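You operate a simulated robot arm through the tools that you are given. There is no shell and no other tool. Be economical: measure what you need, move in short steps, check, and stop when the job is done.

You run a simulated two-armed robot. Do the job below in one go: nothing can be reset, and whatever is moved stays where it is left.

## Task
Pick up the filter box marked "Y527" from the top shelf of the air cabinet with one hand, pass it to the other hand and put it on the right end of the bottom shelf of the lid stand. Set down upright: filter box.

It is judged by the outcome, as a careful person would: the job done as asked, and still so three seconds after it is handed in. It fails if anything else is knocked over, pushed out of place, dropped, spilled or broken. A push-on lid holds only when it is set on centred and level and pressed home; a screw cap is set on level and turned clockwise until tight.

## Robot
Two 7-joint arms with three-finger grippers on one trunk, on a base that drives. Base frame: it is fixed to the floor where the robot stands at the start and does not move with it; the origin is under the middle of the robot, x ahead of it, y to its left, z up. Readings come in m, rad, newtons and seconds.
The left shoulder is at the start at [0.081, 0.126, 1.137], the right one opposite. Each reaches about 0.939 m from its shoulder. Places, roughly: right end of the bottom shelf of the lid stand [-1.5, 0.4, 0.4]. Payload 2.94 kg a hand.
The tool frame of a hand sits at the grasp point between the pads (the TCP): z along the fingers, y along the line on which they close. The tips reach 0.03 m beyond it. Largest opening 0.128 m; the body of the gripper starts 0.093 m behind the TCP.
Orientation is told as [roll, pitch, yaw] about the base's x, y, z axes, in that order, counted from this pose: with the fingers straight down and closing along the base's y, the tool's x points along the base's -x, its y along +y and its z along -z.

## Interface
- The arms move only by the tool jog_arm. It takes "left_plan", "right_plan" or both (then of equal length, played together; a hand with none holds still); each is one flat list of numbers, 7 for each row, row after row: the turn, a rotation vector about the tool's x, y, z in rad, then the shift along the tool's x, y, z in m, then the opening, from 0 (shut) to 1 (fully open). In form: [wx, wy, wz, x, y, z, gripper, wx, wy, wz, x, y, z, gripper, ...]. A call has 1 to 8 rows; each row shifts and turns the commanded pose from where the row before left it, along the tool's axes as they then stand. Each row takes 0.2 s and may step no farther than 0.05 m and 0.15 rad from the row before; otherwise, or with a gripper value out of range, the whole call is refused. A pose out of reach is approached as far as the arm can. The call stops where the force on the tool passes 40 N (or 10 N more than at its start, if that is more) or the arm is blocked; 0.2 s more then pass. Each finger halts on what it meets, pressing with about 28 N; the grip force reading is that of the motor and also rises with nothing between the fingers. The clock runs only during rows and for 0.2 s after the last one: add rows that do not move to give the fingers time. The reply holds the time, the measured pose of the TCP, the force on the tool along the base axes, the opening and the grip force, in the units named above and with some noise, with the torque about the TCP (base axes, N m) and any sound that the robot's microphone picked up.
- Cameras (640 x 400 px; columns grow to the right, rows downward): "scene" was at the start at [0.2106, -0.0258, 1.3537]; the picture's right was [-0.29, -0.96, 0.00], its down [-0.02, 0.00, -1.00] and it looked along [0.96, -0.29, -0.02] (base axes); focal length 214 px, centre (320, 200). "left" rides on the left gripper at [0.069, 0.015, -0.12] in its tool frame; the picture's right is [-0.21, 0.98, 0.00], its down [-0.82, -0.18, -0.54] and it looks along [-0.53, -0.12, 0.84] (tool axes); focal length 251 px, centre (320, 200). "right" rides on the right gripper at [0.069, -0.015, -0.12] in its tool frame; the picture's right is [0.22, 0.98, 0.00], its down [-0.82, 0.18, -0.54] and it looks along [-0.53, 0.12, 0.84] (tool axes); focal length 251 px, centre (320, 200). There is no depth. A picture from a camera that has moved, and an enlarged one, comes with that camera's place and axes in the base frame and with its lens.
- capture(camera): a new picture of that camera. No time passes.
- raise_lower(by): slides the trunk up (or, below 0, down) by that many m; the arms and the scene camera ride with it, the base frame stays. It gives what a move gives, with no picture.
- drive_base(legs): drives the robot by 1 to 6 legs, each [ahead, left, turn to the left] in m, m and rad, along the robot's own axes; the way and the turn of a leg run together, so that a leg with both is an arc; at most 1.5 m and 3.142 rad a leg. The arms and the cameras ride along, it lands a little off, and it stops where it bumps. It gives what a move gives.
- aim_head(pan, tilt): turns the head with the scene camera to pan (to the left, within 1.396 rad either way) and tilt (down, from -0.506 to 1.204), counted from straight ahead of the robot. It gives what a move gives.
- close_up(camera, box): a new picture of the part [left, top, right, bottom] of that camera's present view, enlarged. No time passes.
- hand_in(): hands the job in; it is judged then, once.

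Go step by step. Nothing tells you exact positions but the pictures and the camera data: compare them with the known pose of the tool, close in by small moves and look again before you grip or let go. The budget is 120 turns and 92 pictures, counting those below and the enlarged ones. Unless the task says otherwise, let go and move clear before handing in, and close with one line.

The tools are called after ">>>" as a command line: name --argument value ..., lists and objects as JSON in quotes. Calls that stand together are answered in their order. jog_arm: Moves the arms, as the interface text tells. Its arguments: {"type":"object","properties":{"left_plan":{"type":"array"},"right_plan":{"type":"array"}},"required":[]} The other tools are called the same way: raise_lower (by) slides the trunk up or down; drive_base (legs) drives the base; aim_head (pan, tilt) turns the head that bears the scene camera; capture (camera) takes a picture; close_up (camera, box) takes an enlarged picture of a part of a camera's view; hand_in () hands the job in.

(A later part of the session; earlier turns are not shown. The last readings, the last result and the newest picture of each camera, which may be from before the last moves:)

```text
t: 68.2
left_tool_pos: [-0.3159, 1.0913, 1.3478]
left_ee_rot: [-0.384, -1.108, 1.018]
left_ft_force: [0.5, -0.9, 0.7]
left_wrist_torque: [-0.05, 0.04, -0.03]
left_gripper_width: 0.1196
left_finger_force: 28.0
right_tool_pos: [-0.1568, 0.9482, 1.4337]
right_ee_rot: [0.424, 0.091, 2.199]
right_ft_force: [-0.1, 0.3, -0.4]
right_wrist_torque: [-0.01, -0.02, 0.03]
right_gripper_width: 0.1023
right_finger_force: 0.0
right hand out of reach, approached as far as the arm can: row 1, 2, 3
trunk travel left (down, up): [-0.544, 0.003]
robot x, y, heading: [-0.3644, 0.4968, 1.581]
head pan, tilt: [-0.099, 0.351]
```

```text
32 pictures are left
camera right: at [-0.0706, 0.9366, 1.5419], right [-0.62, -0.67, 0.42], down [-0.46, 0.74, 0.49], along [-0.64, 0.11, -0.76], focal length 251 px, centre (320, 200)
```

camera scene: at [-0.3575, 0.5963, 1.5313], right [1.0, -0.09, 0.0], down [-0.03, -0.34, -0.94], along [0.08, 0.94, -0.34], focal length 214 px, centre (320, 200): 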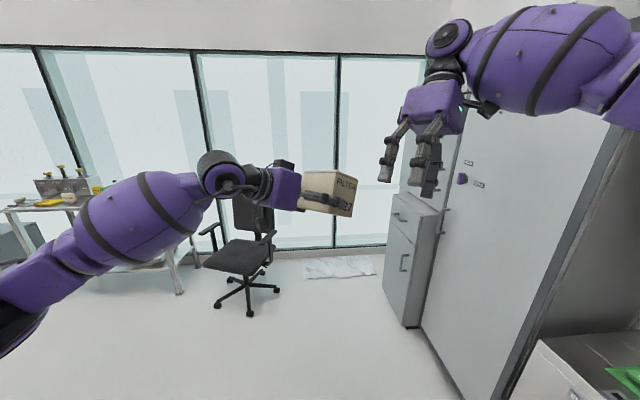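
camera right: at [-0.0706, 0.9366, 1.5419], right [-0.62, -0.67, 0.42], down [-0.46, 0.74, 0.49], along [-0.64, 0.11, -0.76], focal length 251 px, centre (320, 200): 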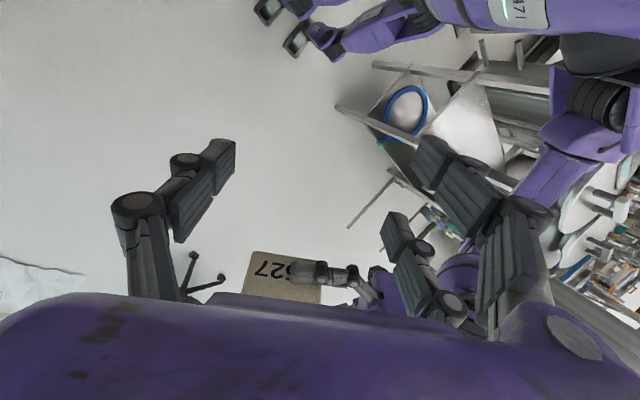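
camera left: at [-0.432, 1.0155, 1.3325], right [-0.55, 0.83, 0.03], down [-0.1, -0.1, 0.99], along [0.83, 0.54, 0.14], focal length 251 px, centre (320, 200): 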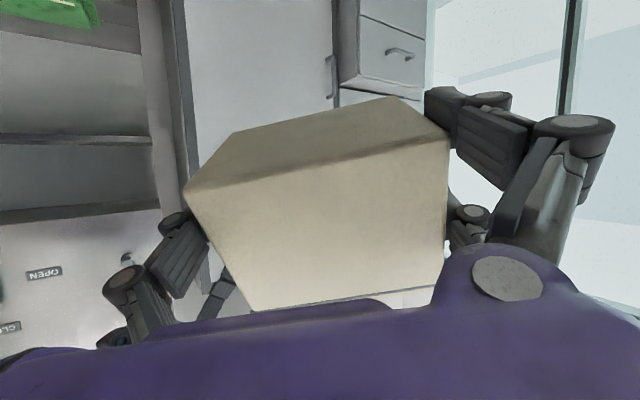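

A straight-down right grip is out of reach, but the earlier 45° grip works if the right hand goes about 3 cm deeper, since its lower finger then clears the left's mid-height position. I'll bring the box closer and lower with the left, and rotate the right hand back to 45°.

>>> jog_arm --left_plan '[0, 0, 0, 0.032, -0.015, -0.0025, 0.7, 0, 0, 0, 0.032, -0.015, -0.0025, 0.7, 0, 0, 0, 0.032, -0.015, -0.0025, 0.7, 0, 0, 0, 0.032, -0.015, -0.0025, 0.7, 0, 0, 0, 0, 0, 0, 0.7, 0, 0, 0, 0, 0, 0, 0.7, 0, 0, 0, 0, 0, 0, 0.7, 0, 0, 0, 0, 0, 0, 0.7]' --right_plan '[0, 0, 0, 0, 0, 0, 0.8, 0, 0, 0, 0, 0, 0, 0.8, 0, -0.14, 0, 0, 0, 0, 0.8, 0, -0.14, 0, 0, 0, 0, 0.8, 0, -0.14, 0, 0, 0, 0, 0.8, 0, -0.14, 0, 0, 0, 0, 0.8, 0, -0.14, 0, 0, 0, 0, 0.8, 0, 0, 0, 0, 0, 0, 0.8]'

>>> capture --camera "scene"

>>> capture --camera "right"

```text
t: 70.0
left_tool_pos: [-0.3193, 0.9915, 1.2451]
left_ee_rot: [-0.385, -1.109, 1.021]
left_ft_force: [-0.8, 0.5, 0.1]
left_wrist_torque: [-0.06, 0.08, 0.0]
left_gripper_width: 0.1198
left_finger_force: 28.3
right_tool_pos: [-0.1568, 0.9485, 1.4317]
right_ee_rot: [0.498, -0.538, 1.885]
right_ft_force: [0.4, 0.1, 0.0]
right_wrist_torque: [0.01, -0.02, -0.02]
right_gripper_width: 0.1025
right_finger_force: 0.0
trunk travel left (down, up): [-0.544, 0.003]
robot x, y, heading: [-0.3635, 0.4997, 1.587]
head pan, tilt: [-0.099, 0.351]
```

```text
31 pictures are left
camera scene: at [-0.358, 0.5974, 1.5312], right [1.0, -0.09, 0.0], down [-0.03, -0.34, -0.94], along [0.08, 0.94, -0.34], focal length 214 px, centre (320, 200)
```

scene: 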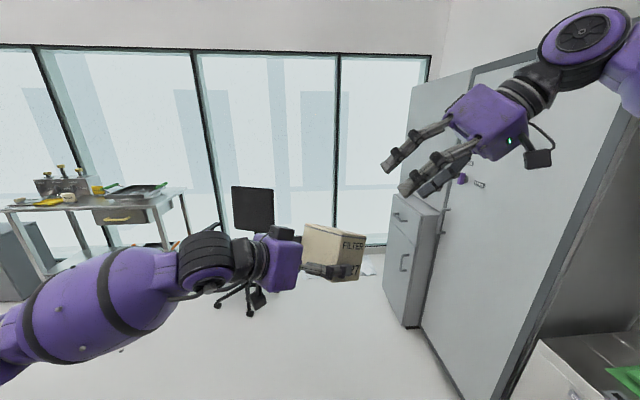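

```text
30 pictures are left
camera right: at [-0.0555, 0.8653, 1.4801], right [-0.69, -0.67, 0.29], down [-0.03, 0.43, 0.9], along [-0.73, 0.61, -0.31], focal length 251 px, centre (320, 200)
```

right: 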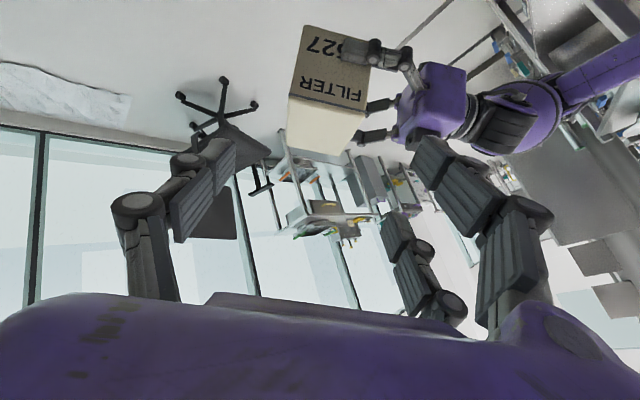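

The orientation is exactly as needed. I'll move the right hand to the pre-grasp point along its axis.

>>> jog_arm --right_plan '[0, 0, 0, -0.0023, 0.0025, 0.038, 0.8, 0, 0, 0, -0.0023, 0.0025, 0.038, 0.8, 0, 0, 0, -0.0023, 0.0025, 0.038, 0.8, 0, 0, 0, 0, 0, 0, 0.8]'

>>> capture --camera "right"

>>> close_up --camera "scene" --box '[240, 140, 480, 300]'

```text
t: 71.0
left_tool_pos: [-0.3182, 0.9895, 1.2455]
left_ee_rot: [-0.381, -1.107, 1.017]
left_ft_force: [0.0, -0.1, 0.4]
left_wrist_torque: [-0.03, 0.04, -0.03]
left_gripper_width: 0.1197
left_finger_force: 27.7
right_tool_pos: [-0.2316, 0.9796, 1.3512]
right_ee_rot: [0.497, -0.541, 1.884]
right_ft_force: [-0.9, -0.1, -0.7]
right_wrist_torque: [0.03, 0.04, 0.01]
right_gripper_width: 0.1024
right_finger_force: 0.0
trunk travel left (down, up): [-0.544, 0.003]
robot x, y, heading: [-0.3657, 0.4926, 1.582]
head pan, tilt: [-0.099, 0.351]
```

```text
29 pictures are left
camera right: at [-0.1307, 0.8969, 1.3985], right [-0.68, -0.67, 0.29], down [-0.03, 0.43, 0.9], along [-0.73, 0.61, -0.31], focal length 251 px, centre (320, 200)
```

right: 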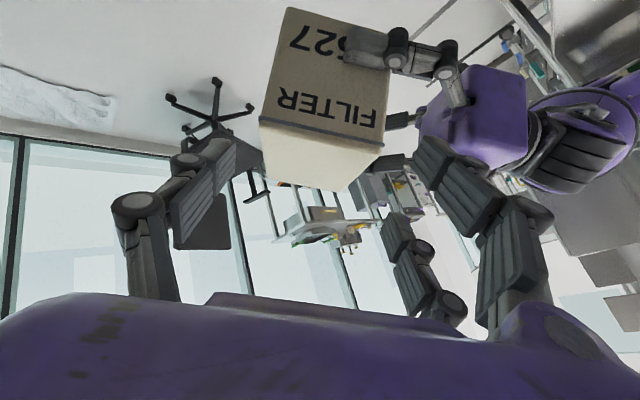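

```text
2.50 times, centred on (360, 220) of scene
camera zoom: at [-0.3569, 0.5958, 1.5314], right [1.0, -0.09, 0.0], down [-0.03, -0.34, -0.94], along [0.08, 0.94, -0.34], focal length 536 px, centre (220, 150)
```

zoom: 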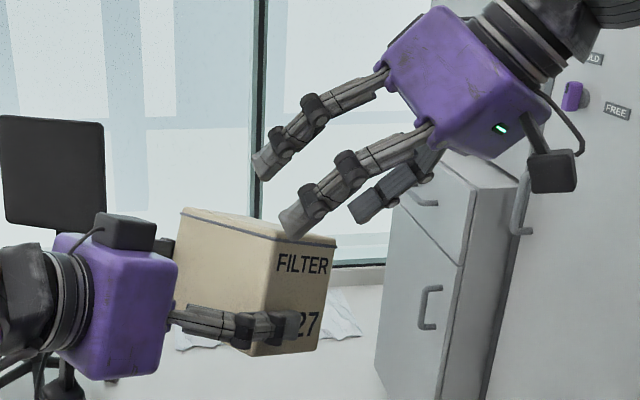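

The right hand is centred on the box within 1 mm. I'll advance along its axis to the deeper grip.

>>> jog_arm --right_plan '[0, 0, 0, -0.0035, 0, 0.03, 0.8, 0, 0, 0, 0, 0, 0.03, 0.8, 0, 0, 0, 0, 0, 0.03, 0.8, 0, 0, 0, 0, 0, 0.0235, 0.8, 0, 0, 0, 0, 0, 0, 0.8]'

>>> close_up --camera "scene" --box '[260, 190, 400, 290]'

```text
t: 72.2
left_tool_pos: [-0.3173, 0.9902, 1.2459]
left_ee_rot: [-0.384, -1.109, 1.019]
left_ft_force: [0.1, -0.5, -0.6]
left_wrist_torque: [-0.03, 0.06, 0.01]
left_gripper_width: 0.1199
left_finger_force: 28.4
right_tool_pos: [-0.3002, 1.0142, 1.2675]
right_ee_rot: [0.497, -0.54, 1.886]
right_ft_force: [0.4, -0.5, 1.0]
right_wrist_torque: [0.02, 0.0, 0.04]
right_gripper_width: 0.1023
right_finger_force: 0.0
trunk travel left (down, up): [-0.544, 0.003]
robot x, y, heading: [-0.3685, 0.4957, 1.58]
head pan, tilt: [-0.099, 0.351]
```

```text
4.00 times, centred on (330, 240) of scene
camera zoom: at [-0.3569, 0.5957, 1.5314], right [1.0, -0.09, 0.0], down [-0.03, -0.34, -0.94], along [0.08, 0.94, -0.34], focal length 858 px, centre (280, 40)
```

zoom: 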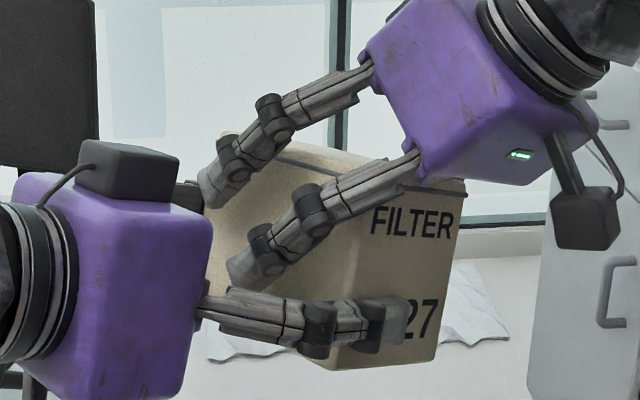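

No contact. I'll close the right hand, then open the left fully.

>>> jog_arm --right_plan '[0, 0, 0, 0, 0, 0, 0.7, 0, 0, 0, 0, 0, 0, 0.55, 0, 0, 0, 0, 0, 0, 0.4, 0, 0, 0, 0, 0, 0, 0.4]'

>>> jog_arm --left_plan '[0, 0, 0, 0, 0, 0, 0.96, 0, 0, 0, 0, 0, 0, 1, 0, 0, 0, 0, 0, 0, 1]'

>>> close_up --camera "scene" --box '[260, 190, 400, 290]'

>>> capture --camera "left"

```text
t: 73.2
left_tool_pos: [-0.3182, 0.9907, 1.246]
left_ee_rot: [-0.379, -1.104, 1.02]
left_ft_force: [-16.8, -0.7, -6.2]
left_wrist_torque: [-0.42, 0.2, 0.15]
left_gripper_width: 0.1198
left_finger_force: 28.0
right_tool_pos: [-0.2988, 1.0151, 1.2675]
right_ee_rot: [0.498, -0.54, 1.884]
right_ft_force: [16.5, 2.3, 6.4]
right_wrist_torque: [0.29, -0.38, 0.26]
right_gripper_width: 0.0912
right_finger_force: 27.8
trunk travel left (down, up): [-0.544, 0.003]
robot x, y, heading: [-0.3677, 0.4981, 1.584]
head pan, tilt: [-0.099, 0.351]
```

```text
t: 74.0
left_tool_pos: [-0.3186, 0.99, 1.2466]
left_ee_rot: [-0.386, -1.11, 1.02]
left_ft_force: [-0.3, -0.4, -0.4]
left_wrist_torque: [0.03, -0.01, 0.02]
left_gripper_width: 0.1276
left_finger_force: 0.1
right_tool_pos: [-0.3005, 1.0144, 1.2677]
right_ee_rot: [0.497, -0.538, 1.883]
right_ft_force: [0.7, -0.1, 0.4]
right_wrist_torque: [0.04, 0.0, 0.01]
right_gripper_width: 0.085
right_finger_force: 27.9
trunk travel left (down, up): [-0.544, 0.003]
robot x, y, heading: [-0.3678, 0.4988, 1.578]
head pan, tilt: [-0.099, 0.351]
```

```text
4.00 times, centred on (330, 240) of scene
camera zoom: at [-0.3575, 0.5963, 1.5313], right [1.0, -0.09, 0.0], down [-0.03, -0.34, -0.94], along [0.08, 0.94, -0.34], focal length 858 px, centre (280, 40)
```

zoom: 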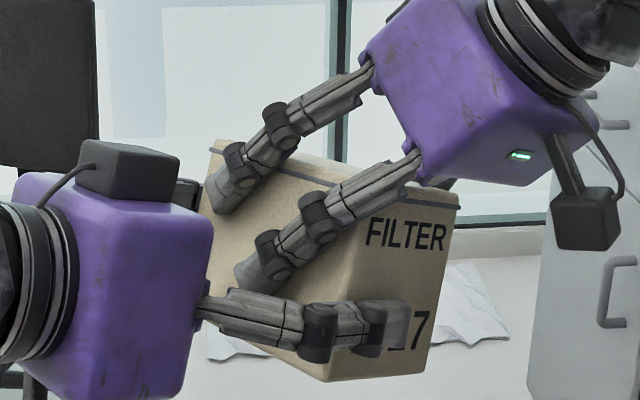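

```text
25 pictures are left
camera left: at [-0.4334, 0.9136, 1.2313], right [-0.55, 0.83, 0.03], down [-0.11, -0.1, 0.99], along [0.83, 0.54, 0.15], focal length 251 px, centre (320, 200)
```

left: 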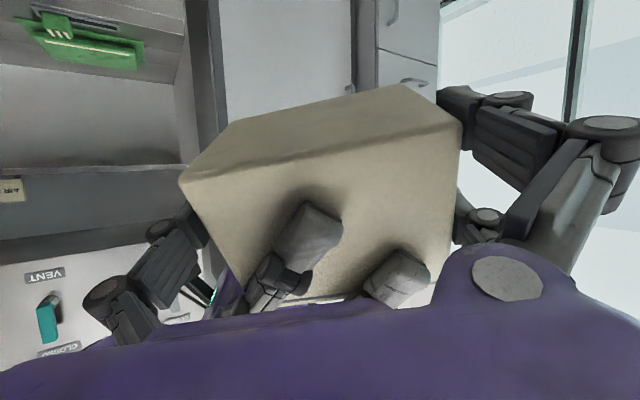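

The right hand holds the box, and relative to the left hand the box bottom is now 30 mm below its axis. I'll slide the left hand 14 mm up and 2 mm across, then re-grip.

>>> jog_arm --left_plan '[0, 0, 0, -0.007, 0.001, 0, 1, 0, 0, 0, -0.007, 0.001, 0, 1, 0, 0, 0, 0, 0, 0, 1]'

>>> capture --camera "left"

```text
t: 74.8
left_tool_pos: [-0.3154, 0.9967, 1.2584]
left_ee_rot: [-0.384, -1.108, 1.02]
left_ft_force: [-0.3, -0.7, -0.4]
left_wrist_torque: [0.0, -0.03, 0.01]
left_gripper_width: 0.128
left_finger_force: 0.1
right_tool_pos: [-0.2999, 1.0139, 1.2688]
right_ee_rot: [0.496, -0.538, 1.885]
right_ft_force: [-0.4, -1.0, 0.8]
right_wrist_torque: [0.04, -0.02, -0.01]
right_gripper_width: 0.0853
right_finger_force: 27.6
trunk travel left (down, up): [-0.544, 0.003]
robot x, y, heading: [-0.3639, 0.4972, 1.58]
head pan, tilt: [-0.099, 0.351]
```

```text
24 pictures are left
camera left: at [-0.4315, 0.9206, 1.2433], right [-0.55, 0.83, 0.03], down [-0.1, -0.1, 0.99], along [0.83, 0.54, 0.14], focal length 251 px, centre (320, 200)
```

left: 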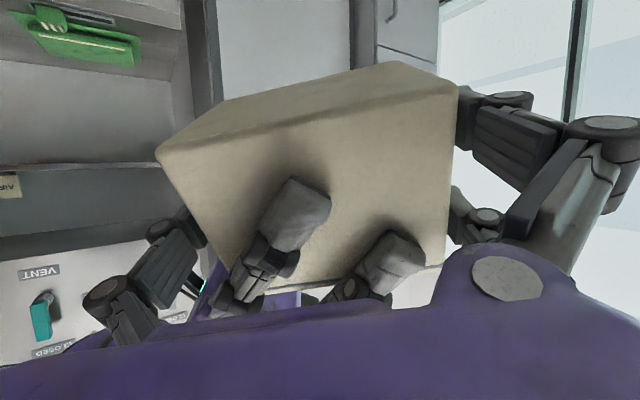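

Now centred (±0.059), with the box bottom 44 mm below the left axis and therefore below the lower finger. I'll close the left, then release the right.

>>> jog_arm --left_plan '[0, 0, 0, 0, 0, 0, 0.94, 0, 0, 0, 0, 0, 0, 0.85, 0, 0, 0, 0, 0, 0, 0.7, 0, 0, 0, 0, 0, 0, 0.7]'

>>> jog_arm --right_plan '[0, 0, 0, 0, 0, 0, 0.7, 0, 0, 0, 0, 0, 0, 0.8, 0, 0, 0, 0, 0, 0, 0.8]'

>>> jog_arm --right_plan '[0, 0, 0, 0, 0, -0.02, 0.8, 0, 0, 0, 0, 0, -0.03, 0.8, 0, 0, 0, 0, 0, -0.04, 0.8, 0, 0, 0, 0, 0, -0.045, 0.8, 0, 0, 0, 0, 0, -0.045, 0.8, 0, 0, 0, 0, 0, 0, 0.8]'

>>> capture --camera "left"

>>> capture --camera "scene"

```text
t: 75.8
left_tool_pos: [-0.3161, 0.9981, 1.2582]
left_ee_rot: [-0.383, -1.108, 1.02]
left_ft_force: [-4.8, 0.6, -0.3]
left_wrist_torque: [0.26, 0.17, -0.02]
left_gripper_width: 0.1199
left_finger_force: 27.7
right_tool_pos: [-0.2995, 1.0142, 1.266]
right_ee_rot: [0.497, -0.541, 1.885]
right_ft_force: [6.2, -0.2, -0.3]
right_wrist_torque: [-0.25, -0.23, 0.08]
right_gripper_width: 0.0853
right_finger_force: 28.1
trunk travel left (down, up): [-0.544, 0.003]
robot x, y, heading: [-0.3644, 0.505, 1.582]
head pan, tilt: [-0.099, 0.351]
```

```text
t: 76.6
left_tool_pos: [-0.3156, 0.9967, 1.2581]
left_ee_rot: [-0.385, -1.11, 1.019]
left_ft_force: [0.6, 0.6, 0.4]
left_wrist_torque: [-0.03, 0.01, 0.02]
left_gripper_width: 0.1197
left_finger_force: 28.0
right_tool_pos: [-0.2995, 1.0155, 1.2673]
right_ee_rot: [0.497, -0.539, 1.885]
right_ft_force: [0.1, -0.4, 0.0]
right_wrist_torque: [0.03, 0.0, -0.03]
right_gripper_width: 0.1023
right_finger_force: 0.0
trunk travel left (down, up): [-0.544, 0.003]
robot x, y, heading: [-0.3675, 0.4948, 1.578]
head pan, tilt: [-0.099, 0.351]
```

```text
t: 78.0
left_tool_pos: [-0.3167, 0.9975, 1.257]
left_ee_rot: [-0.387, -1.109, 1.02]
left_ft_force: [0.4, 0.9, -0.6]
left_wrist_torque: [-0.02, 0.0, -0.02]
left_gripper_width: 0.1194
left_finger_force: 28.1
right_tool_pos: [-0.193, 0.9678, 1.4036]
right_ee_rot: [0.497, -0.54, 1.885]
right_ft_force: [-0.9, -0.3, 0.0]
right_wrist_torque: [-0.02, -0.01, 0.04]
right_gripper_width: 0.1026
right_finger_force: 0.1
trunk travel left (down, up): [-0.544, 0.003]
robot x, y, heading: [-0.3653, 0.496, 1.582]
head pan, tilt: [-0.099, 0.351]
```

```text
23 pictures are left
camera left: at [-0.4318, 0.9213, 1.2428], right [-0.55, 0.83, 0.03], down [-0.1, -0.1, 0.99], along [0.83, 0.54, 0.14], focal length 251 px, centre (320, 200)
```

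left: 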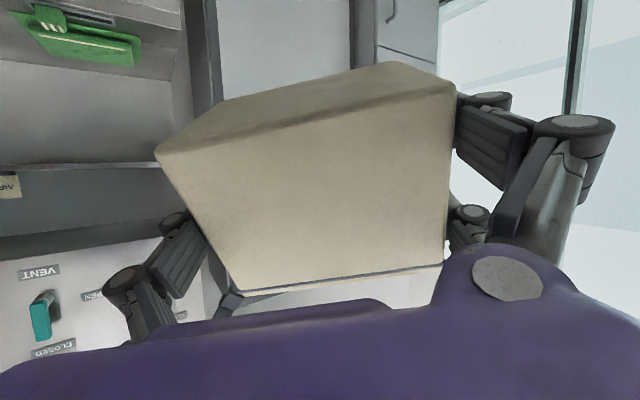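

```text
22 pictures are left
camera scene: at [-0.358, 0.5973, 1.5312], right [1.0, -0.09, 0.0], down [-0.03, -0.34, -0.94], along [0.08, 0.94, -0.34], focal length 214 px, centre (320, 200)
```

scene: 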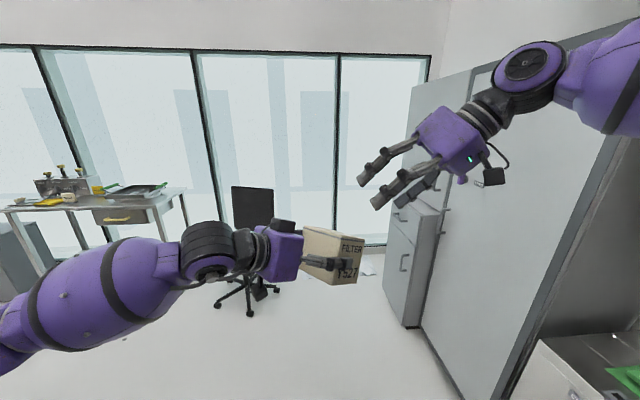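

The left hand now holds the box alone at mid-height, an ideal placing grip. Next I'll drive around to the open side of the stand: forward, turn left, forward.

>>> drive_base --legs '[[0.95, 0, 0], [0, 0, 1.56], [1.0, 0, 0]]'

>>> aim_head --pan 1.2 --tilt 0.6

>>> capture --camera "scene"

```text
t: 91.3
left_tool_pos: [-1.8211, 1.5008, 1.259]
left_ee_rot: [-0.381, -1.109, 2.576]
left_ft_force: [-0.1, -0.5, -0.1]
left_wrist_torque: [-0.04, -0.03, 0.0]
left_gripper_width: 0.1195
left_finger_force: 28.1
right_tool_pos: [-1.7888, 1.6226, 1.4048]
right_ee_rot: [0.497, -0.54, -2.841]
right_ft_force: [0.3, -0.2, 0.1]
right_wrist_torque: [0.0, -0.02, 0.02]
right_gripper_width: 0.1027
right_finger_force: 0.0
trunk travel left (down, up): [-0.544, 0.003]
robot x, y, heading: [-1.3191, 1.439, 3.137]
head pan, tilt: [-0.099, 0.351]
```

```text
t: 92.8
left_tool_pos: [-1.8205, 1.5004, 1.2587]
left_ee_rot: [-0.383, -1.109, 2.577]
left_ft_force: [0.3, 0.7, 0.3]
left_wrist_torque: [-0.07, -0.03, 0.02]
left_gripper_width: 0.1194
left_finger_force: 27.7
right_tool_pos: [-1.7893, 1.6219, 1.4054]
right_ee_rot: [0.498, -0.54, -2.842]
right_ft_force: [-0.4, 0.7, 0.8]
right_wrist_torque: [0.02, 0.0, -0.03]
right_gripper_width: 0.1023
right_finger_force: 0.1
trunk travel left (down, up): [-0.544, 0.003]
robot x, y, heading: [-1.3204, 1.4429, 3.141]
head pan, tilt: [1.201, 0.6]
```

```text
21 pictures are left
camera scene: at [-1.3584, 1.3617, 1.5086], right [-0.93, 0.36, 0.0], down [0.21, 0.53, -0.83], along [-0.3, -0.77, -0.56], focal length 214 px, centre (320, 200)
```

scene: 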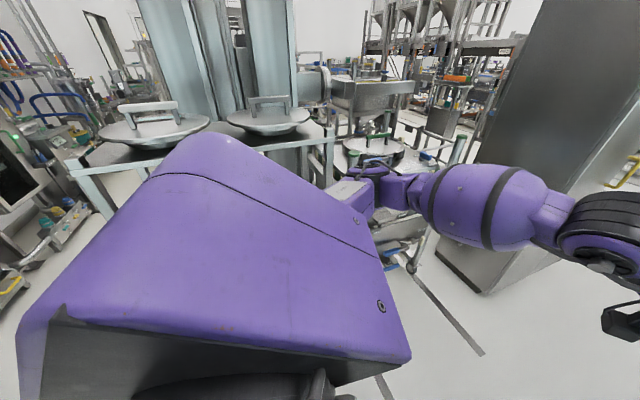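

The stand is on my left. I'll turn to face it (−y) and look.

>>> drive_base --legs '[[0, 0, 1.57]]'

>>> aim_head --pan -0.2 --tilt 0.75

>>> capture --camera "scene"

```text
t: 97.0
left_tool_pos: [-1.3861, 0.9437, 1.2588]
left_ee_rot: [-0.383, -1.108, -2.146]
left_ft_force: [0.2, -0.2, -0.7]
left_wrist_torque: [0.01, -0.03, 0.01]
left_gripper_width: 0.1198
left_finger_force: 27.8
right_tool_pos: [-1.5054, 0.978, 1.4051]
right_ee_rot: [0.497, -0.538, -1.28]
right_ft_force: [-1.0, -0.2, -1.2]
right_wrist_torque: [-0.01, 0.03, 0.04]
right_gripper_width: 0.1026
right_finger_force: 0.0
trunk travel left (down, up): [-0.544, 0.003]
robot x, y, heading: [-1.3238, 1.4453, -1.585]
head pan, tilt: [1.201, 0.6]
```

```text
t: 98.5
left_tool_pos: [-1.3854, 0.9444, 1.2581]
left_ee_rot: [-0.384, -1.109, -2.145]
left_ft_force: [0.5, -0.3, -0.8]
left_wrist_torque: [0.05, -0.03, -0.03]
left_gripper_width: 0.1195
left_finger_force: 28.2
right_tool_pos: [-1.5064, 0.9785, 1.4045]
right_ee_rot: [0.497, -0.541, -1.28]
right_ft_force: [0.3, -0.5, 0.7]
right_wrist_torque: [0.02, -0.02, 0.0]
right_gripper_width: 0.1026
right_finger_force: 0.0
trunk travel left (down, up): [-0.544, 0.003]
robot x, y, heading: [-1.3242, 1.4425, -1.579]
head pan, tilt: [-0.201, 0.75]
```

```text
20 pictures are left
camera scene: at [-1.3381, 1.3573, 1.4957], right [-0.98, 0.21, 0.0], down [0.14, 0.67, -0.73], along [-0.15, -0.71, -0.68], focal length 214 px, centre (320, 200)
```

scene: 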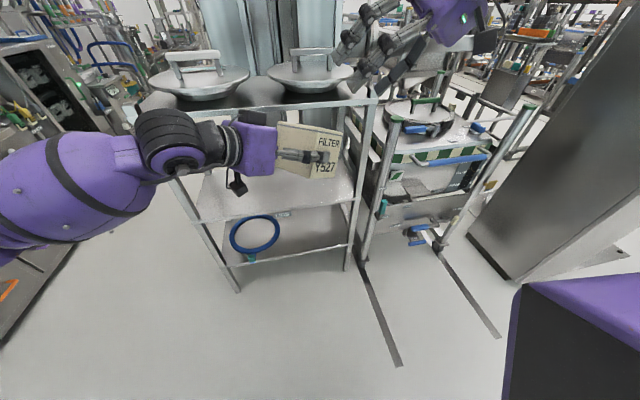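

I have a clear view: the stand spans x −1.71…−0.91 with its front at y≈0.60, the hose is at the left end, and the right end of the bottom shelf is empty. I'll lower the trunk, tuck the right hand, and swing the left hand forward and level.

>>> raise_lower --by -0.52

>>> jog_arm --left_plan '[0, 0, 0, 0.0312, 0.032, 0, 0.7, 0, 0, 0, 0.0312, 0.032, 0, 0.7, 0, 0, 0, 0.0312, 0.032, 0, 0.7, 0, 0, 0, 0.0312, 0.032, 0, 0.7, 0, 0, 0, 0.0312, 0.032, 0, 0.7, 0, 0, 0, 0.0312, 0.032, 0, 0.7]' --right_plan '[0, 0, 0, 0, 0, -0.025, 0.8, 0, 0, 0, 0, 0, -0.025, 0.8, 0, 0, 0, 0, 0, -0.025, 0.8, 0, 0, 0, 0, 0, -0.025, 0.8, 0, 0, 0, 0, 0, 0, 0.8, 0, 0, 0, 0, 0, 0, 0.8]'

>>> jog_arm --left_plan '[-0.1164, -0.0596, -0.0054, 0, 0, 0, 0.7, -0.1164, -0.0596, -0.0054, 0, 0, 0, 0.7, -0.1164, -0.0596, -0.0054, 0, 0, 0, 0.7, -0.1164, -0.0596, -0.0054, 0, 0, 0, 0.7, -0.1164, -0.0596, -0.0054, 0, 0, 0, 0.7, -0.1164, -0.0596, -0.0054, 0, 0, 0, 0.7, -0.1164, -0.0596, -0.0054, 0, 0, 0, 0.7, -0.1164, -0.0596, -0.0054, 0, 0, 0, 0.7]'

>>> capture --camera "scene"

```text
refused: -0.52 is not a number from -0.4 to 0.4
```

```text
t: 99.9
left_tool_pos: [-1.2261, 0.8636, 1.0602]
left_ee_rot: [-0.391, -1.112, -2.143]
left_ft_force: [-0.4, -2.2, -0.1]
left_wrist_torque: [0.09, -0.15, -0.04]
left_gripper_width: 0.1198
left_finger_force: 28.0
right_tool_pos: [-1.5631, 1.0051, 1.478]
right_ee_rot: [0.498, -0.534, -1.282]
right_ft_force: [0.5, 0.0, 0.3]
right_wrist_torque: [0.06, 0.04, -0.02]
right_gripper_width: 0.1022
right_finger_force: 0.1
trunk travel left (down, up): [-0.544, 0.003]
robot x, y, heading: [-1.3242, 1.4453, -1.587]
head pan, tilt: [-0.201, 0.75]
```

```text
t: 101.7
left_tool_pos: [-1.2139, 0.8615, 1.0607]
left_ee_rot: [-0.104, -1.389, -1.835]
left_ft_force: [0.1, -0.2, -2.9]
left_wrist_torque: [0.07, -0.05, 0.0]
left_gripper_width: 0.1196
left_finger_force: 28.3
left hand out of reach, approached as far as the arm can: row 1, 5, 6, 7, 8
right_tool_pos: [-1.5654, 1.0088, 1.4794]
right_ee_rot: [0.498, -0.541, -1.281]
right_ft_force: [-0.2, 0.0, 0.1]
right_wrist_torque: [0.02, -0.02, 0.01]
right_gripper_width: 0.1026
right_finger_force: 0.1
trunk travel left (down, up): [-0.544, 0.003]
robot x, y, heading: [-1.3213, 1.4441, -1.582]
head pan, tilt: [-0.201, 0.75]
```

```text
19 pictures are left
camera scene: at [-1.3382, 1.3574, 1.4957], right [-0.98, 0.21, 0.0], down [0.14, 0.67, -0.73], along [-0.15, -0.71, -0.68], focal length 214 px, centre (320, 200)
```

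scene: 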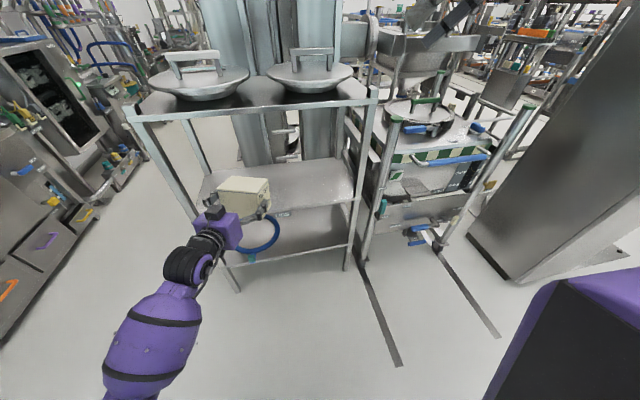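

The left hand is nearly level. Now I'll lower the trunk in two parts.

>>> raise_lower --by -0.4

>>> raise_lower --by -0.13

>>> jog_arm --left_plan '[-0.12, 0, 0, 0, 0, 0.03, 0.7, -0.12, 0, 0, 0, 0, 0.03, 0.7, -0.12, 0, 0, 0, 0, 0.03, 0.7, 0, -0.09, 0, 0, 0, 0, 0.7, 0, -0.09, 0, 0, 0, 0, 0.7]'

>>> capture --camera "scene"

```text
t: 105.5
left_tool_pos: [-1.2123, 0.9704, 0.406]
left_ee_rot: [-0.313, -0.865, -1.65]
left_ft_force: [0.3, 0.1, -3.7]
left_wrist_torque: [0.06, -0.03, 0.01]
left_gripper_width: 0.1194
left_finger_force: 28.0
right_tool_pos: [-1.5661, 1.0074, 1.0798]
right_ee_rot: [0.498, -0.539, -1.281]
right_ft_force: [-0.4, 0.1, 0.1]
right_wrist_torque: [-0.03, -0.02, 0.01]
right_gripper_width: 0.1022
right_finger_force: 0.0
trunk travel left (down, up): [-0.144, 0.403]
robot x, y, heading: [-1.3205, 1.4374, -1.583]
head pan, tilt: [-0.201, 0.75]
```

```text
t: 107.1
left_tool_pos: [-1.2103, 0.9685, 0.2796]
left_ee_rot: [-0.326, -0.845, -1.644]
left_ft_force: [-0.9, -0.2, -3.6]
left_wrist_torque: [0.04, -0.04, 0.0]
left_gripper_width: 0.1198
left_finger_force: 27.9
right_tool_pos: [-1.566, 1.0085, 0.9499]
right_ee_rot: [0.498, -0.541, -1.282]
right_ft_force: [0.2, 0.1, -0.4]
right_wrist_torque: [0.0, -0.03, -0.01]
right_gripper_width: 0.1024
right_finger_force: 0.1
trunk travel left (down, up): [-0.014, 0.533]
robot x, y, heading: [-1.3246, 1.4404, -1.582]
head pan, tilt: [-0.201, 0.75]
```

```text
t: 108.3
left_tool_pos: [-1.1389, 0.9091, 0.2497]
left_ee_rot: [-0.285, -1.003, -1.537]
left_ft_force: [1.0, -0.2, -3.4]
left_wrist_torque: [0.07, -0.05, 0.04]
left_gripper_width: 0.1197
left_finger_force: 28.4
left hand out of reach, approached as far as the arm can: row 1, 2, 3, 5
right_tool_pos: [-1.5648, 1.0078, 0.9502]
right_ee_rot: [0.497, -0.54, -1.281]
right_ft_force: [0.0, -0.3, 0.9]
right_wrist_torque: [0.01, 0.0, 0.01]
right_gripper_width: 0.1025
right_finger_force: 0.1
trunk travel left (down, up): [-0.014, 0.533]
robot x, y, heading: [-1.3234, 1.4404, -1.581]
head pan, tilt: [-0.201, 0.75]
```

```text
18 pictures are left
camera scene: at [-1.3407, 1.1323, 0.9323], right [-0.98, 0.21, 0.0], down [0.14, 0.67, -0.73], along [-0.15, -0.71, -0.68], focal length 214 px, centre (320, 200)
```

scene: 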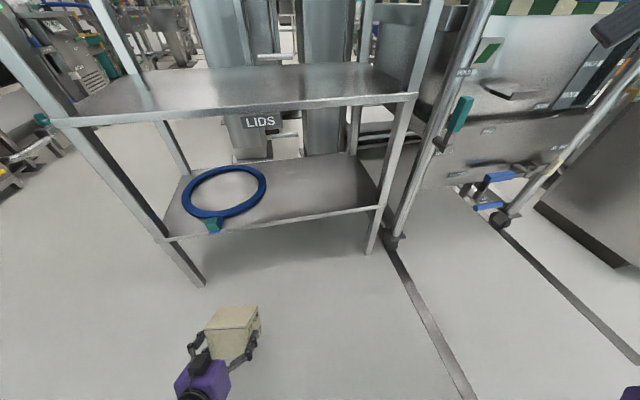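

The arm is now cramped because the shoulder came forward as the trunk lowered. I'll back the base up 0.2 m and move the left hand up and forward so it can level out.

>>> drive_base --legs '[[-0.2, 0, 0]]'

>>> jog_arm --left_plan '[0, 0, 0, -0.0488, 0.0013, 0.0083, 0.7, 0, 0, 0, -0.0488, 0.0013, 0.0083, 0.7, 0, 0, 0, -0.0488, 0.0013, 0.0083, 0.7, 0, 0, 0, -0.0488, 0.0013, 0.0083, 0.7, 0, 0, 0, -0.0488, 0.0013, 0.0083, 0.7, 0, 0, 0, -0.0488, 0.0013, 0.0083, 0.7, 0, 0, 0, 0, 0, 0, 0.7, 0, 0, 0, 0, 0, 0, 0.7]'

```text
t: 109.9
left_tool_pos: [-1.1375, 1.1098, 0.2496]
left_ee_rot: [-0.285, -1.002, -1.54]
left_ft_force: [-0.8, 0.9, -3.6]
left_wrist_torque: [0.08, -0.03, 0.04]
left_gripper_width: 0.1195
left_finger_force: 28.5
right_tool_pos: [-1.5629, 1.2076, 0.9505]
right_ee_rot: [0.497, -0.539, -1.282]
right_ft_force: [0.2, 0.0, 0.3]
right_wrist_torque: [-0.02, 0.03, 0.0]
right_gripper_width: 0.1026
right_finger_force: 0.1
trunk travel left (down, up): [-0.014, 0.533]
robot x, y, heading: [-1.3226, 1.6418, -1.581]
head pan, tilt: [-0.201, 0.75]
```

```text
t: 111.7
left_tool_pos: [-1.1358, 0.9102, 0.4663]
left_ee_rot: [-0.282, -1.001, -1.539]
left_ft_force: [-0.6, -0.6, -2.4]
left_wrist_torque: [0.04, -0.05, 0.01]
left_gripper_width: 0.1196
left_finger_force: 27.6
right_tool_pos: [-1.5642, 1.2082, 0.9489]
right_ee_rot: [0.498, -0.54, -1.282]
right_ft_force: [0.3, -0.6, 0.8]
right_wrist_torque: [0.0, 0.02, 0.01]
right_gripper_width: 0.1024
right_finger_force: 0.0
trunk travel left (down, up): [-0.014, 0.533]
robot x, y, heading: [-1.3191, 1.6428, -1.584]
head pan, tilt: [-0.201, 0.75]
```

It reached that exactly. Now I'll rotate the left hand level and straight toward the shelf.

>>> jog_arm --left_plan '[-0.0488, -0.1124, 0.018, 0, 0, 0, 0.7, -0.0488, -0.1124, 0.018, 0, 0, 0, 0.7, -0.0488, -0.1124, 0.018, 0, 0, 0, 0.7, -0.0488, -0.1124, 0.018, 0, 0, 0, 0.7, -0.0488, -0.1124, 0.018, 0, 0, 0, 0.7, 0, 0, 0, 0, 0, 0, 0.7, 0, 0, 0, 0, 0, 0, 0.7]'

>>> aim_head --pan 0.1 --tilt 0.5

>>> capture --camera "scene"

```text
t: 113.3
left_tool_pos: [-1.0704, 0.9093, 0.47]
left_ee_rot: [-0.322, -1.389, -1.367]
left_ft_force: [-0.5, 0.5, -2.4]
left_wrist_torque: [0.07, -0.03, 0.0]
left_gripper_width: 0.1197
left_finger_force: 27.8
left hand out of reach, approached as far as the arm can: row 2, 3, 4, 5
right_tool_pos: [-1.563, 1.2077, 0.9495]
right_ee_rot: [0.498, -0.54, -1.28]
right_ft_force: [-0.1, -0.7, 0.2]
right_wrist_torque: [0.02, 0.0, 0.02]
right_gripper_width: 0.1024
right_finger_force: 0.1
trunk travel left (down, up): [-0.014, 0.533]
robot x, y, heading: [-1.3188, 1.644, -1.585]
head pan, tilt: [-0.201, 0.75]
```

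```text
t: 114.1
left_tool_pos: [-1.0706, 0.9082, 0.469]
left_ee_rot: [-0.324, -1.387, -1.365]
left_ft_force: [-0.4, 0.3, -2.3]
left_wrist_torque: [0.04, 0.0, 0.01]
left_gripper_width: 0.1196
left_finger_force: 28.1
right_tool_pos: [-1.5627, 1.2089, 0.9506]
right_ee_rot: [0.498, -0.54, -1.281]
right_ft_force: [-1.1, 0.7, -0.4]
right_wrist_torque: [0.0, 0.03, 0.01]
right_gripper_width: 0.1025
right_finger_force: 0.1
trunk travel left (down, up): [-0.014, 0.533]
robot x, y, heading: [-1.3177, 1.6397, -1.58]
head pan, tilt: [0.099, 0.499]
```

```text
17 pictures are left
camera scene: at [-1.313, 1.3227, 0.9542], right [-1.0, -0.09, 0.0], down [-0.04, 0.48, -0.88], along [0.08, -0.87, -0.48], focal length 214 px, centre (320, 200)
```

scene: 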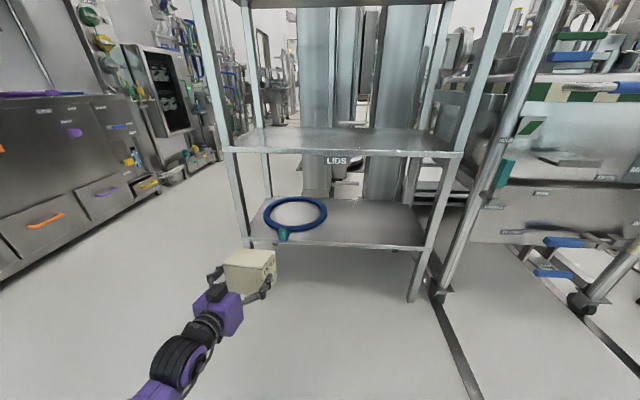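

Now within about 10° of level. I'll extend the arm farther forward so the wrist needs less bend, then finish the leveling.

>>> jog_arm --left_plan '[0, 0, 0, -0.0063, -0.0153, 0.0415, 0.7, 0, 0, 0, -0.0063, -0.0153, 0.0415, 0.7, 0, 0, 0, -0.0063, -0.0153, 0.0415, 0.7, 0, 0, 0, 0, 0, 0, 0.7, -0.0585, -0.088, 0.024, 0, 0, 0, 0.7, -0.0585, -0.088, 0.024, 0, 0, 0, 0.7, 0, 0, 0, 0, 0, 0, 0.7, 0, 0, 0, 0, 0, 0, 0.7]'

```text
t: 115.9
left_tool_pos: [-1.0339, 0.7769, 0.4793]
left_ee_rot: [-0.285, -1.48, -1.354]
left_ft_force: [-0.8, -0.9, -3.2]
left_wrist_torque: [0.07, -0.02, 0.02]
left_gripper_width: 0.1195
left_finger_force: 28.3
left hand out of reach, approached as far as the arm can: row 1, 2, 3, 5, 6
right_tool_pos: [-1.563, 1.2078, 0.9509]
right_ee_rot: [0.496, -0.539, -1.282]
right_ft_force: [0.3, -0.1, -0.2]
right_wrist_torque: [-0.01, 0.0, 0.0]
right_gripper_width: 0.1026
right_finger_force: 0.0
trunk travel left (down, up): [-0.014, 0.533]
robot x, y, heading: [-1.3211, 1.6448, -1.584]
head pan, tilt: [0.099, 0.499]
```

Only about 5° remains. I'll extend a bit more and apply the last correction.

>>> jog_arm --left_plan '[0, 0, 0, 0, 0, 0.025, 0.7, 0, 0, 0, 0, 0, 0.025, 0.7, -0.034, -0.044, 0.0113, 0, 0, 0, 0.7, -0.034, -0.044, 0.0113, 0, 0, 0, 0.7, 0, 0, 0, 0, 0, 0, 0.7, 0, 0, 0, 0, 0, 0, 0.7]'

>>> capture --camera "scene"

```text
t: 117.3
left_tool_pos: [-1.0247, 0.7245, 0.4756]
left_ee_rot: [-0.398, -1.519, -1.221]
left_ft_force: [1.0, 0.5, -3.0]
left_wrist_torque: [0.04, 0.03, 0.01]
left_gripper_width: 0.1195
left_finger_force: 27.4
left hand out of reach, approached as far as the arm can: row 3, 4
right_tool_pos: [-1.5634, 1.208, 0.9499]
right_ee_rot: [0.495, -0.541, -1.281]
right_ft_force: [-1.3, 0.1, 0.0]
right_wrist_torque: [0.0, -0.02, -0.01]
right_gripper_width: 0.1026
right_finger_force: 0.1
trunk travel left (down, up): [-0.014, 0.533]
robot x, y, heading: [-1.3183, 1.6447, -1.582]
head pan, tilt: [0.099, 0.499]
```

```text
16 pictures are left
camera scene: at [-1.3129, 1.3226, 0.9542], right [-1.0, -0.09, 0.0], down [-0.04, 0.48, -0.88], along [0.08, -0.87, -0.48], focal length 214 px, centre (320, 200)
```

scene: 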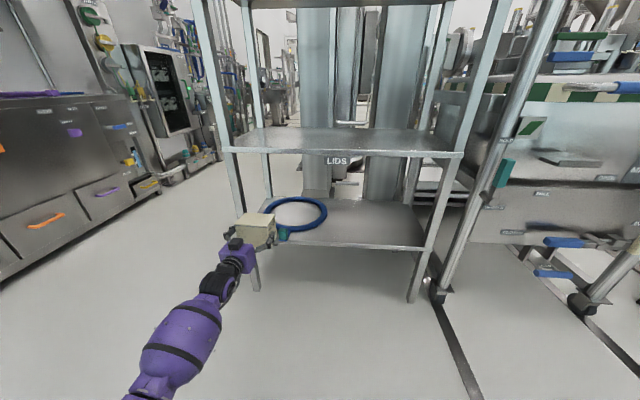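

The box is now within about 2° of level, 43 mm above its own bottom edge and clear of the shelf. I'll drive sideways 0.51 m to line up with the right end.

>>> drive_base --legs '[[0, -0.51, 0]]'

>>> aim_head --pan 0.35 --tilt 0.5

>>> capture --camera "scene"

>>> capture --camera "left"

```text
t: 122.4
left_tool_pos: [-1.5469, 0.7292, 0.4753]
left_ee_rot: [-0.397, -1.52, -1.228]
left_ft_force: [0.6, 0.5, -2.4]
left_wrist_torque: [0.04, -0.01, -0.02]
left_gripper_width: 0.1196
left_finger_force: 27.7
right_tool_pos: [-2.085, 1.2155, 0.951]
right_ee_rot: [0.498, -0.541, -1.284]
right_ft_force: [0.3, -0.3, 0.9]
right_wrist_torque: [0.01, -0.02, 0.02]
right_gripper_width: 0.1024
right_finger_force: 0.1
trunk travel left (down, up): [-0.014, 0.533]
robot x, y, heading: [-1.8434, 1.6525, -1.587]
head pan, tilt: [0.099, 0.499]
```

```text
t: 123.2
left_tool_pos: [-1.5491, 0.7299, 0.4754]
left_ee_rot: [-0.395, -1.521, -1.228]
left_ft_force: [0.3, -0.7, -3.2]
left_wrist_torque: [0.08, 0.02, -0.02]
left_gripper_width: 0.1195
left_finger_force: 28.0
right_tool_pos: [-2.084, 1.2144, 0.9497]
right_ee_rot: [0.497, -0.539, -1.284]
right_ft_force: [0.8, -0.8, -0.2]
right_wrist_torque: [-0.04, 0.03, 0.0]
right_gripper_width: 0.1023
right_finger_force: 0.1
trunk travel left (down, up): [-0.014, 0.533]
robot x, y, heading: [-1.8355, 1.6506, -1.584]
head pan, tilt: [0.351, 0.499]
```

```text
15 pictures are left
camera scene: at [-1.812, 1.3342, 0.9542], right [-0.94, -0.33, 0.0], down [-0.16, 0.45, -0.88], along [0.29, -0.83, -0.48], focal length 214 px, centre (320, 200)
```

scene: 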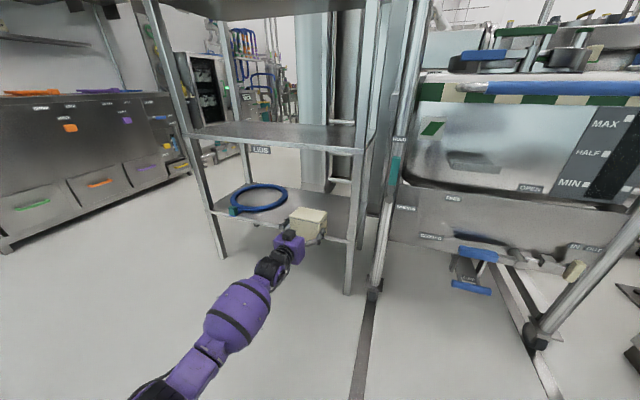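

```text
14 pictures are left
camera left: at [-1.5277, 0.8518, 0.4108], right [0.98, -0.06, 0.2], down [-0.14, 0.51, 0.85], along [-0.15, -0.86, 0.49], focal length 251 px, centre (320, 200)
```

left: 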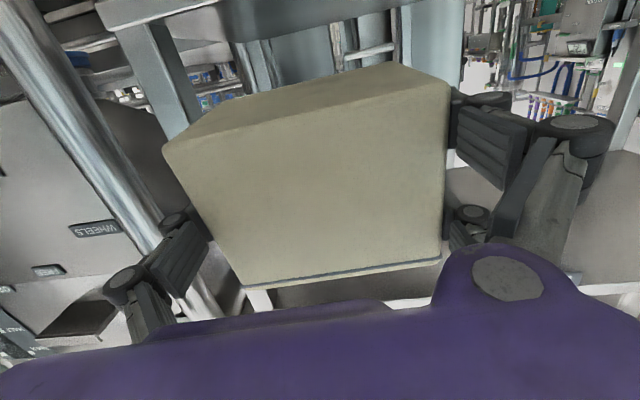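

Aligned at x≈−1.55. I'll shift 3 cm left for leg clearance, then drive the box in over the bottom shelf.

>>> drive_base --legs '[[0, 0.03, 0], [0.1, 0, 0]]'

>>> close_up --camera "scene" --box '[190, 110, 400, 310]'

```text
t: 124.9
left_tool_pos: [-1.5167, 0.6277, 0.4743]
left_ee_rot: [-0.389, -1.522, -1.231]
left_ft_force: [0.3, 0.7, -2.8]
left_wrist_torque: [0.07, -0.01, -0.01]
left_gripper_width: 0.1195
left_finger_force: 28.2
right_tool_pos: [-2.0555, 1.1134, 0.9494]
right_ee_rot: [0.498, -0.539, -1.283]
right_ft_force: [-0.7, -0.3, 0.0]
right_wrist_torque: [-0.01, 0.06, -0.01]
right_gripper_width: 0.1025
right_finger_force: 0.1
trunk travel left (down, up): [-0.014, 0.533]
robot x, y, heading: [-1.8128, 1.549, -1.585]
head pan, tilt: [0.351, 0.499]
```

```text
2.00 times, centred on (295, 210) of scene
camera zoom: at [-1.7825, 1.2319, 0.9541], right [-0.94, -0.33, 0.0], down [-0.16, 0.45, -0.88], along [0.29, -0.83, -0.48], focal length 429 px, centre (370, 180)
```

zoom: 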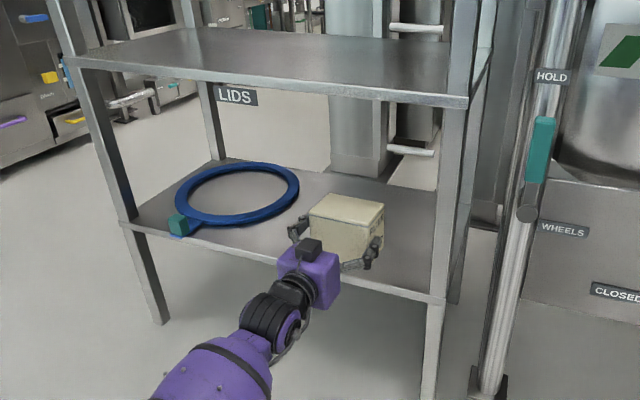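

The box is over the shelf edge with clearance. I'll drive in another 0.10 m, then lower until touch.

>>> drive_base --legs '[[0.1, 0, 0]]'

>>> jog_arm --left_plan '[0, 0, 0, 0.01, 0, 0, 0.7, 0, 0, 0, 0.01, 0, 0, 0.7, 0, 0, 0, 0.01, 0, 0, 0.7, 0, 0, 0, 0, 0, 0, 0.7]'

>>> close_up --camera "scene" --box '[220, 150, 380, 260]'

```text
t: 126.0
left_tool_pos: [-1.5215, 0.5296, 0.4744]
left_ee_rot: [-0.382, -1.518, -1.241]
left_ft_force: [0.4, -0.6, -3.3]
left_wrist_torque: [0.08, -0.03, 0.0]
left_gripper_width: 0.1196
left_finger_force: 27.8
right_tool_pos: [-2.0575, 1.0169, 0.9487]
right_ee_rot: [0.495, -0.539, -1.287]
right_ft_force: [0.4, 0.1, -0.2]
right_wrist_torque: [-0.02, 0.04, -0.01]
right_gripper_width: 0.1024
right_finger_force: 0.1
trunk travel left (down, up): [-0.014, 0.533]
robot x, y, heading: [-1.8101, 1.452, -1.583]
head pan, tilt: [0.351, 0.499]
```

```text
t: 127.0
left_tool_pos: [-1.5226, 0.5317, 0.4441]
left_ee_rot: [-0.4, -1.52, -1.226]
left_ft_force: [0.7, -0.1, -2.6]
left_wrist_torque: [0.1, 0.03, 0.0]
left_gripper_width: 0.1195
left_finger_force: 27.7
right_tool_pos: [-2.0575, 1.0161, 0.9499]
right_ee_rot: [0.497, -0.54, -1.287]
right_ft_force: [-0.3, 0.5, -0.5]
right_wrist_torque: [0.01, 0.02, 0.0]
right_gripper_width: 0.1024
right_finger_force: 0.0
trunk travel left (down, up): [-0.014, 0.533]
robot x, y, heading: [-1.8129, 1.4509, -1.585]
head pan, tilt: [0.351, 0.499]
```

```text
3.64 times, centred on (300, 205) of scene
camera zoom: at [-1.7849, 1.1346, 0.9542], right [-0.94, -0.33, 0.0], down [-0.16, 0.45, -0.88], along [0.29, -0.83, -0.48], focal length 780 px, centre (393, 182)
```

zoom: 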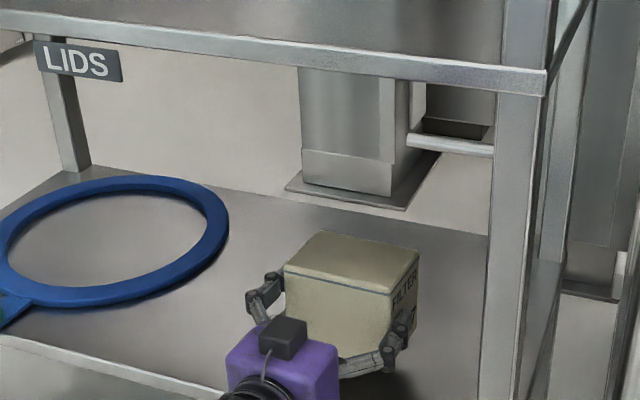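

About 2–3 cm remains to the shelf. I'll lower in small steps.

>>> jog_arm --left_plan '[0, 0, 0, 0.005, 0, 0, 0.7, 0, 0, 0, 0.005, 0, 0, 0.7, 0, 0, 0, 0.005, 0, 0, 0.7, 0, 0, 0, 0, 0, 0, 0.7]'

>>> close_up --camera "scene" --box '[260, 190, 380, 270]'

```text
t: 128.0
left_tool_pos: [-1.5226, 0.5317, 0.4275]
left_ee_rot: [-0.444, -1.52, -1.18]
left_ft_force: [-0.7, 0.1, -2.8]
left_wrist_torque: [0.06, 0.0, 0.02]
left_gripper_width: 0.1197
left_finger_force: 28.1
right_tool_pos: [-2.0574, 1.0152, 0.949]
right_ee_rot: [0.496, -0.537, -1.285]
right_ft_force: [0.4, -0.9, -1.0]
right_wrist_torque: [0.01, -0.02, 0.02]
right_gripper_width: 0.1022
right_finger_force: 0.0
trunk travel left (down, up): [-0.014, 0.533]
robot x, y, heading: [-1.812, 1.454, -1.584]
head pan, tilt: [0.351, 0.499]
```

```text
5.00 times, centred on (320, 230) of scene
camera zoom: at [-1.7849, 1.1346, 0.9542], right [-0.94, -0.33, 0.0], down [-0.16, 0.45, -0.88], along [0.29, -0.83, -0.48], focal length 1072 px, centre (320, 50)
```

zoom: 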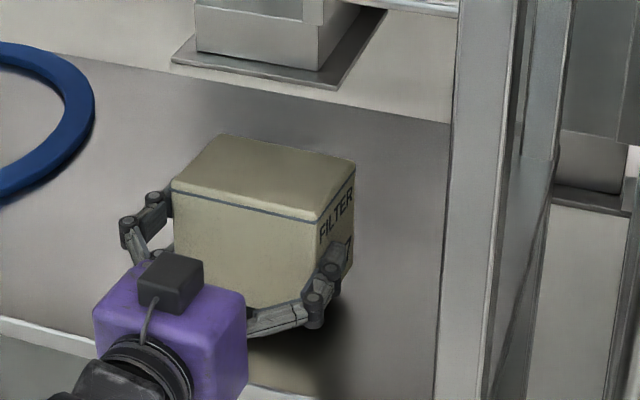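

Still free, with a shadow gap visible. I'll keep lowering.

>>> jog_arm --left_plan '[0, 0, 0, 0.004, 0, 0, 0.7, 0, 0, 0, 0.004, 0, 0, 0.7, 0, 0, 0, 0, 0, 0, 0.7]'

>>> jog_arm --left_plan '[0, 0, 0, 0.003, 0, 0, 0.7, 0, 0, 0, 0.003, 0, 0, 0.7, 0, 0, 0, 0, 0, 0, 0.7]'

```text
t: 128.8
left_tool_pos: [-1.5237, 0.5316, 0.4201]
left_ee_rot: [-0.4, -1.519, -1.224]
left_ft_force: [0.0, 0.5, -2.8]
left_wrist_torque: [0.05, 0.05, -0.01]
left_gripper_width: 0.1193
left_finger_force: 27.9
right_tool_pos: [-2.0575, 1.0169, 0.9491]
right_ee_rot: [0.497, -0.538, -1.286]
right_ft_force: [-1.0, 0.2, 0.2]
right_wrist_torque: [0.04, 0.0, 0.01]
right_gripper_width: 0.1023
right_finger_force: 0.1
trunk travel left (down, up): [-0.014, 0.533]
robot x, y, heading: [-1.8134, 1.4485, -1.584]
head pan, tilt: [0.351, 0.499]
```

```text
t: 129.6
left_tool_pos: [-1.5231, 0.5327, 0.4134]
left_ee_rot: [-0.4, -1.52, -1.226]
left_ft_force: [-0.4, 0.0, -3.3]
left_wrist_torque: [0.06, -0.01, 0.02]
left_gripper_width: 0.1196
left_finger_force: 28.0
right_tool_pos: [-2.0569, 1.0155, 0.9506]
right_ee_rot: [0.498, -0.539, -1.286]
right_ft_force: [0.8, -0.1, 0.2]
right_wrist_torque: [0.0, 0.01, 0.0]
right_gripper_width: 0.1023
right_finger_force: 0.0
trunk travel left (down, up): [-0.014, 0.533]
robot x, y, heading: [-1.8141, 1.4506, -1.584]
head pan, tilt: [0.351, 0.499]
```

>>> jog_arm --left_plan '[0, 0, 0, 0.003, 0, 0, 0.7, 0, 0, 0, 0.002, 0, 0, 0.7, 0, 0, 0, 0, 0, 0, 0.7]'

>>> close_up --camera "scene" --box '[260, 190, 380, 270]'

```text
t: 130.4
left_tool_pos: [-1.5233, 0.5333, 0.4114]
left_ee_rot: [-0.398, -1.521, -1.225]
left_ft_force: [0.7, -2.3, 2.7]
left_wrist_torque: [-0.36, -0.34, -0.04]
left_gripper_width: 0.1197
left_finger_force: 28.6
right_tool_pos: [-2.0576, 1.0166, 0.95]
right_ee_rot: [0.497, -0.541, -1.287]
right_ft_force: [0.5, 0.1, -0.5]
right_wrist_torque: [-0.02, 0.0, -0.02]
right_gripper_width: 0.1025
right_finger_force: 0.0
trunk travel left (down, up): [-0.014, 0.533]
robot x, y, heading: [-1.8133, 1.4498, -1.583]
head pan, tilt: [0.351, 0.499]
```

```text
5.00 times, centred on (320, 230) of scene
camera zoom: at [-1.785, 1.135, 0.9544], right [-0.94, -0.33, 0.0], down [-0.16, 0.45, -0.88], along [0.29, -0.83, -0.48], focal length 1072 px, centre (320, 50)
```

zoom: 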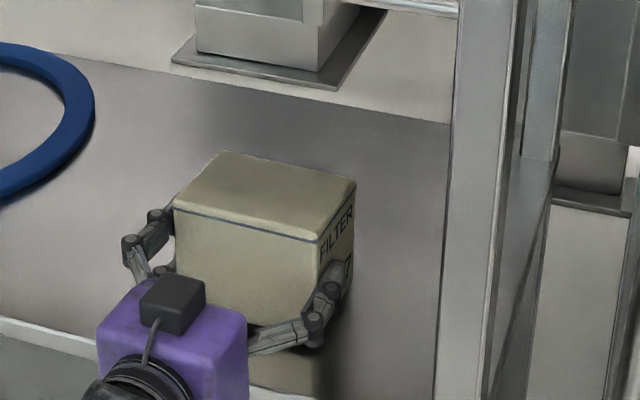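

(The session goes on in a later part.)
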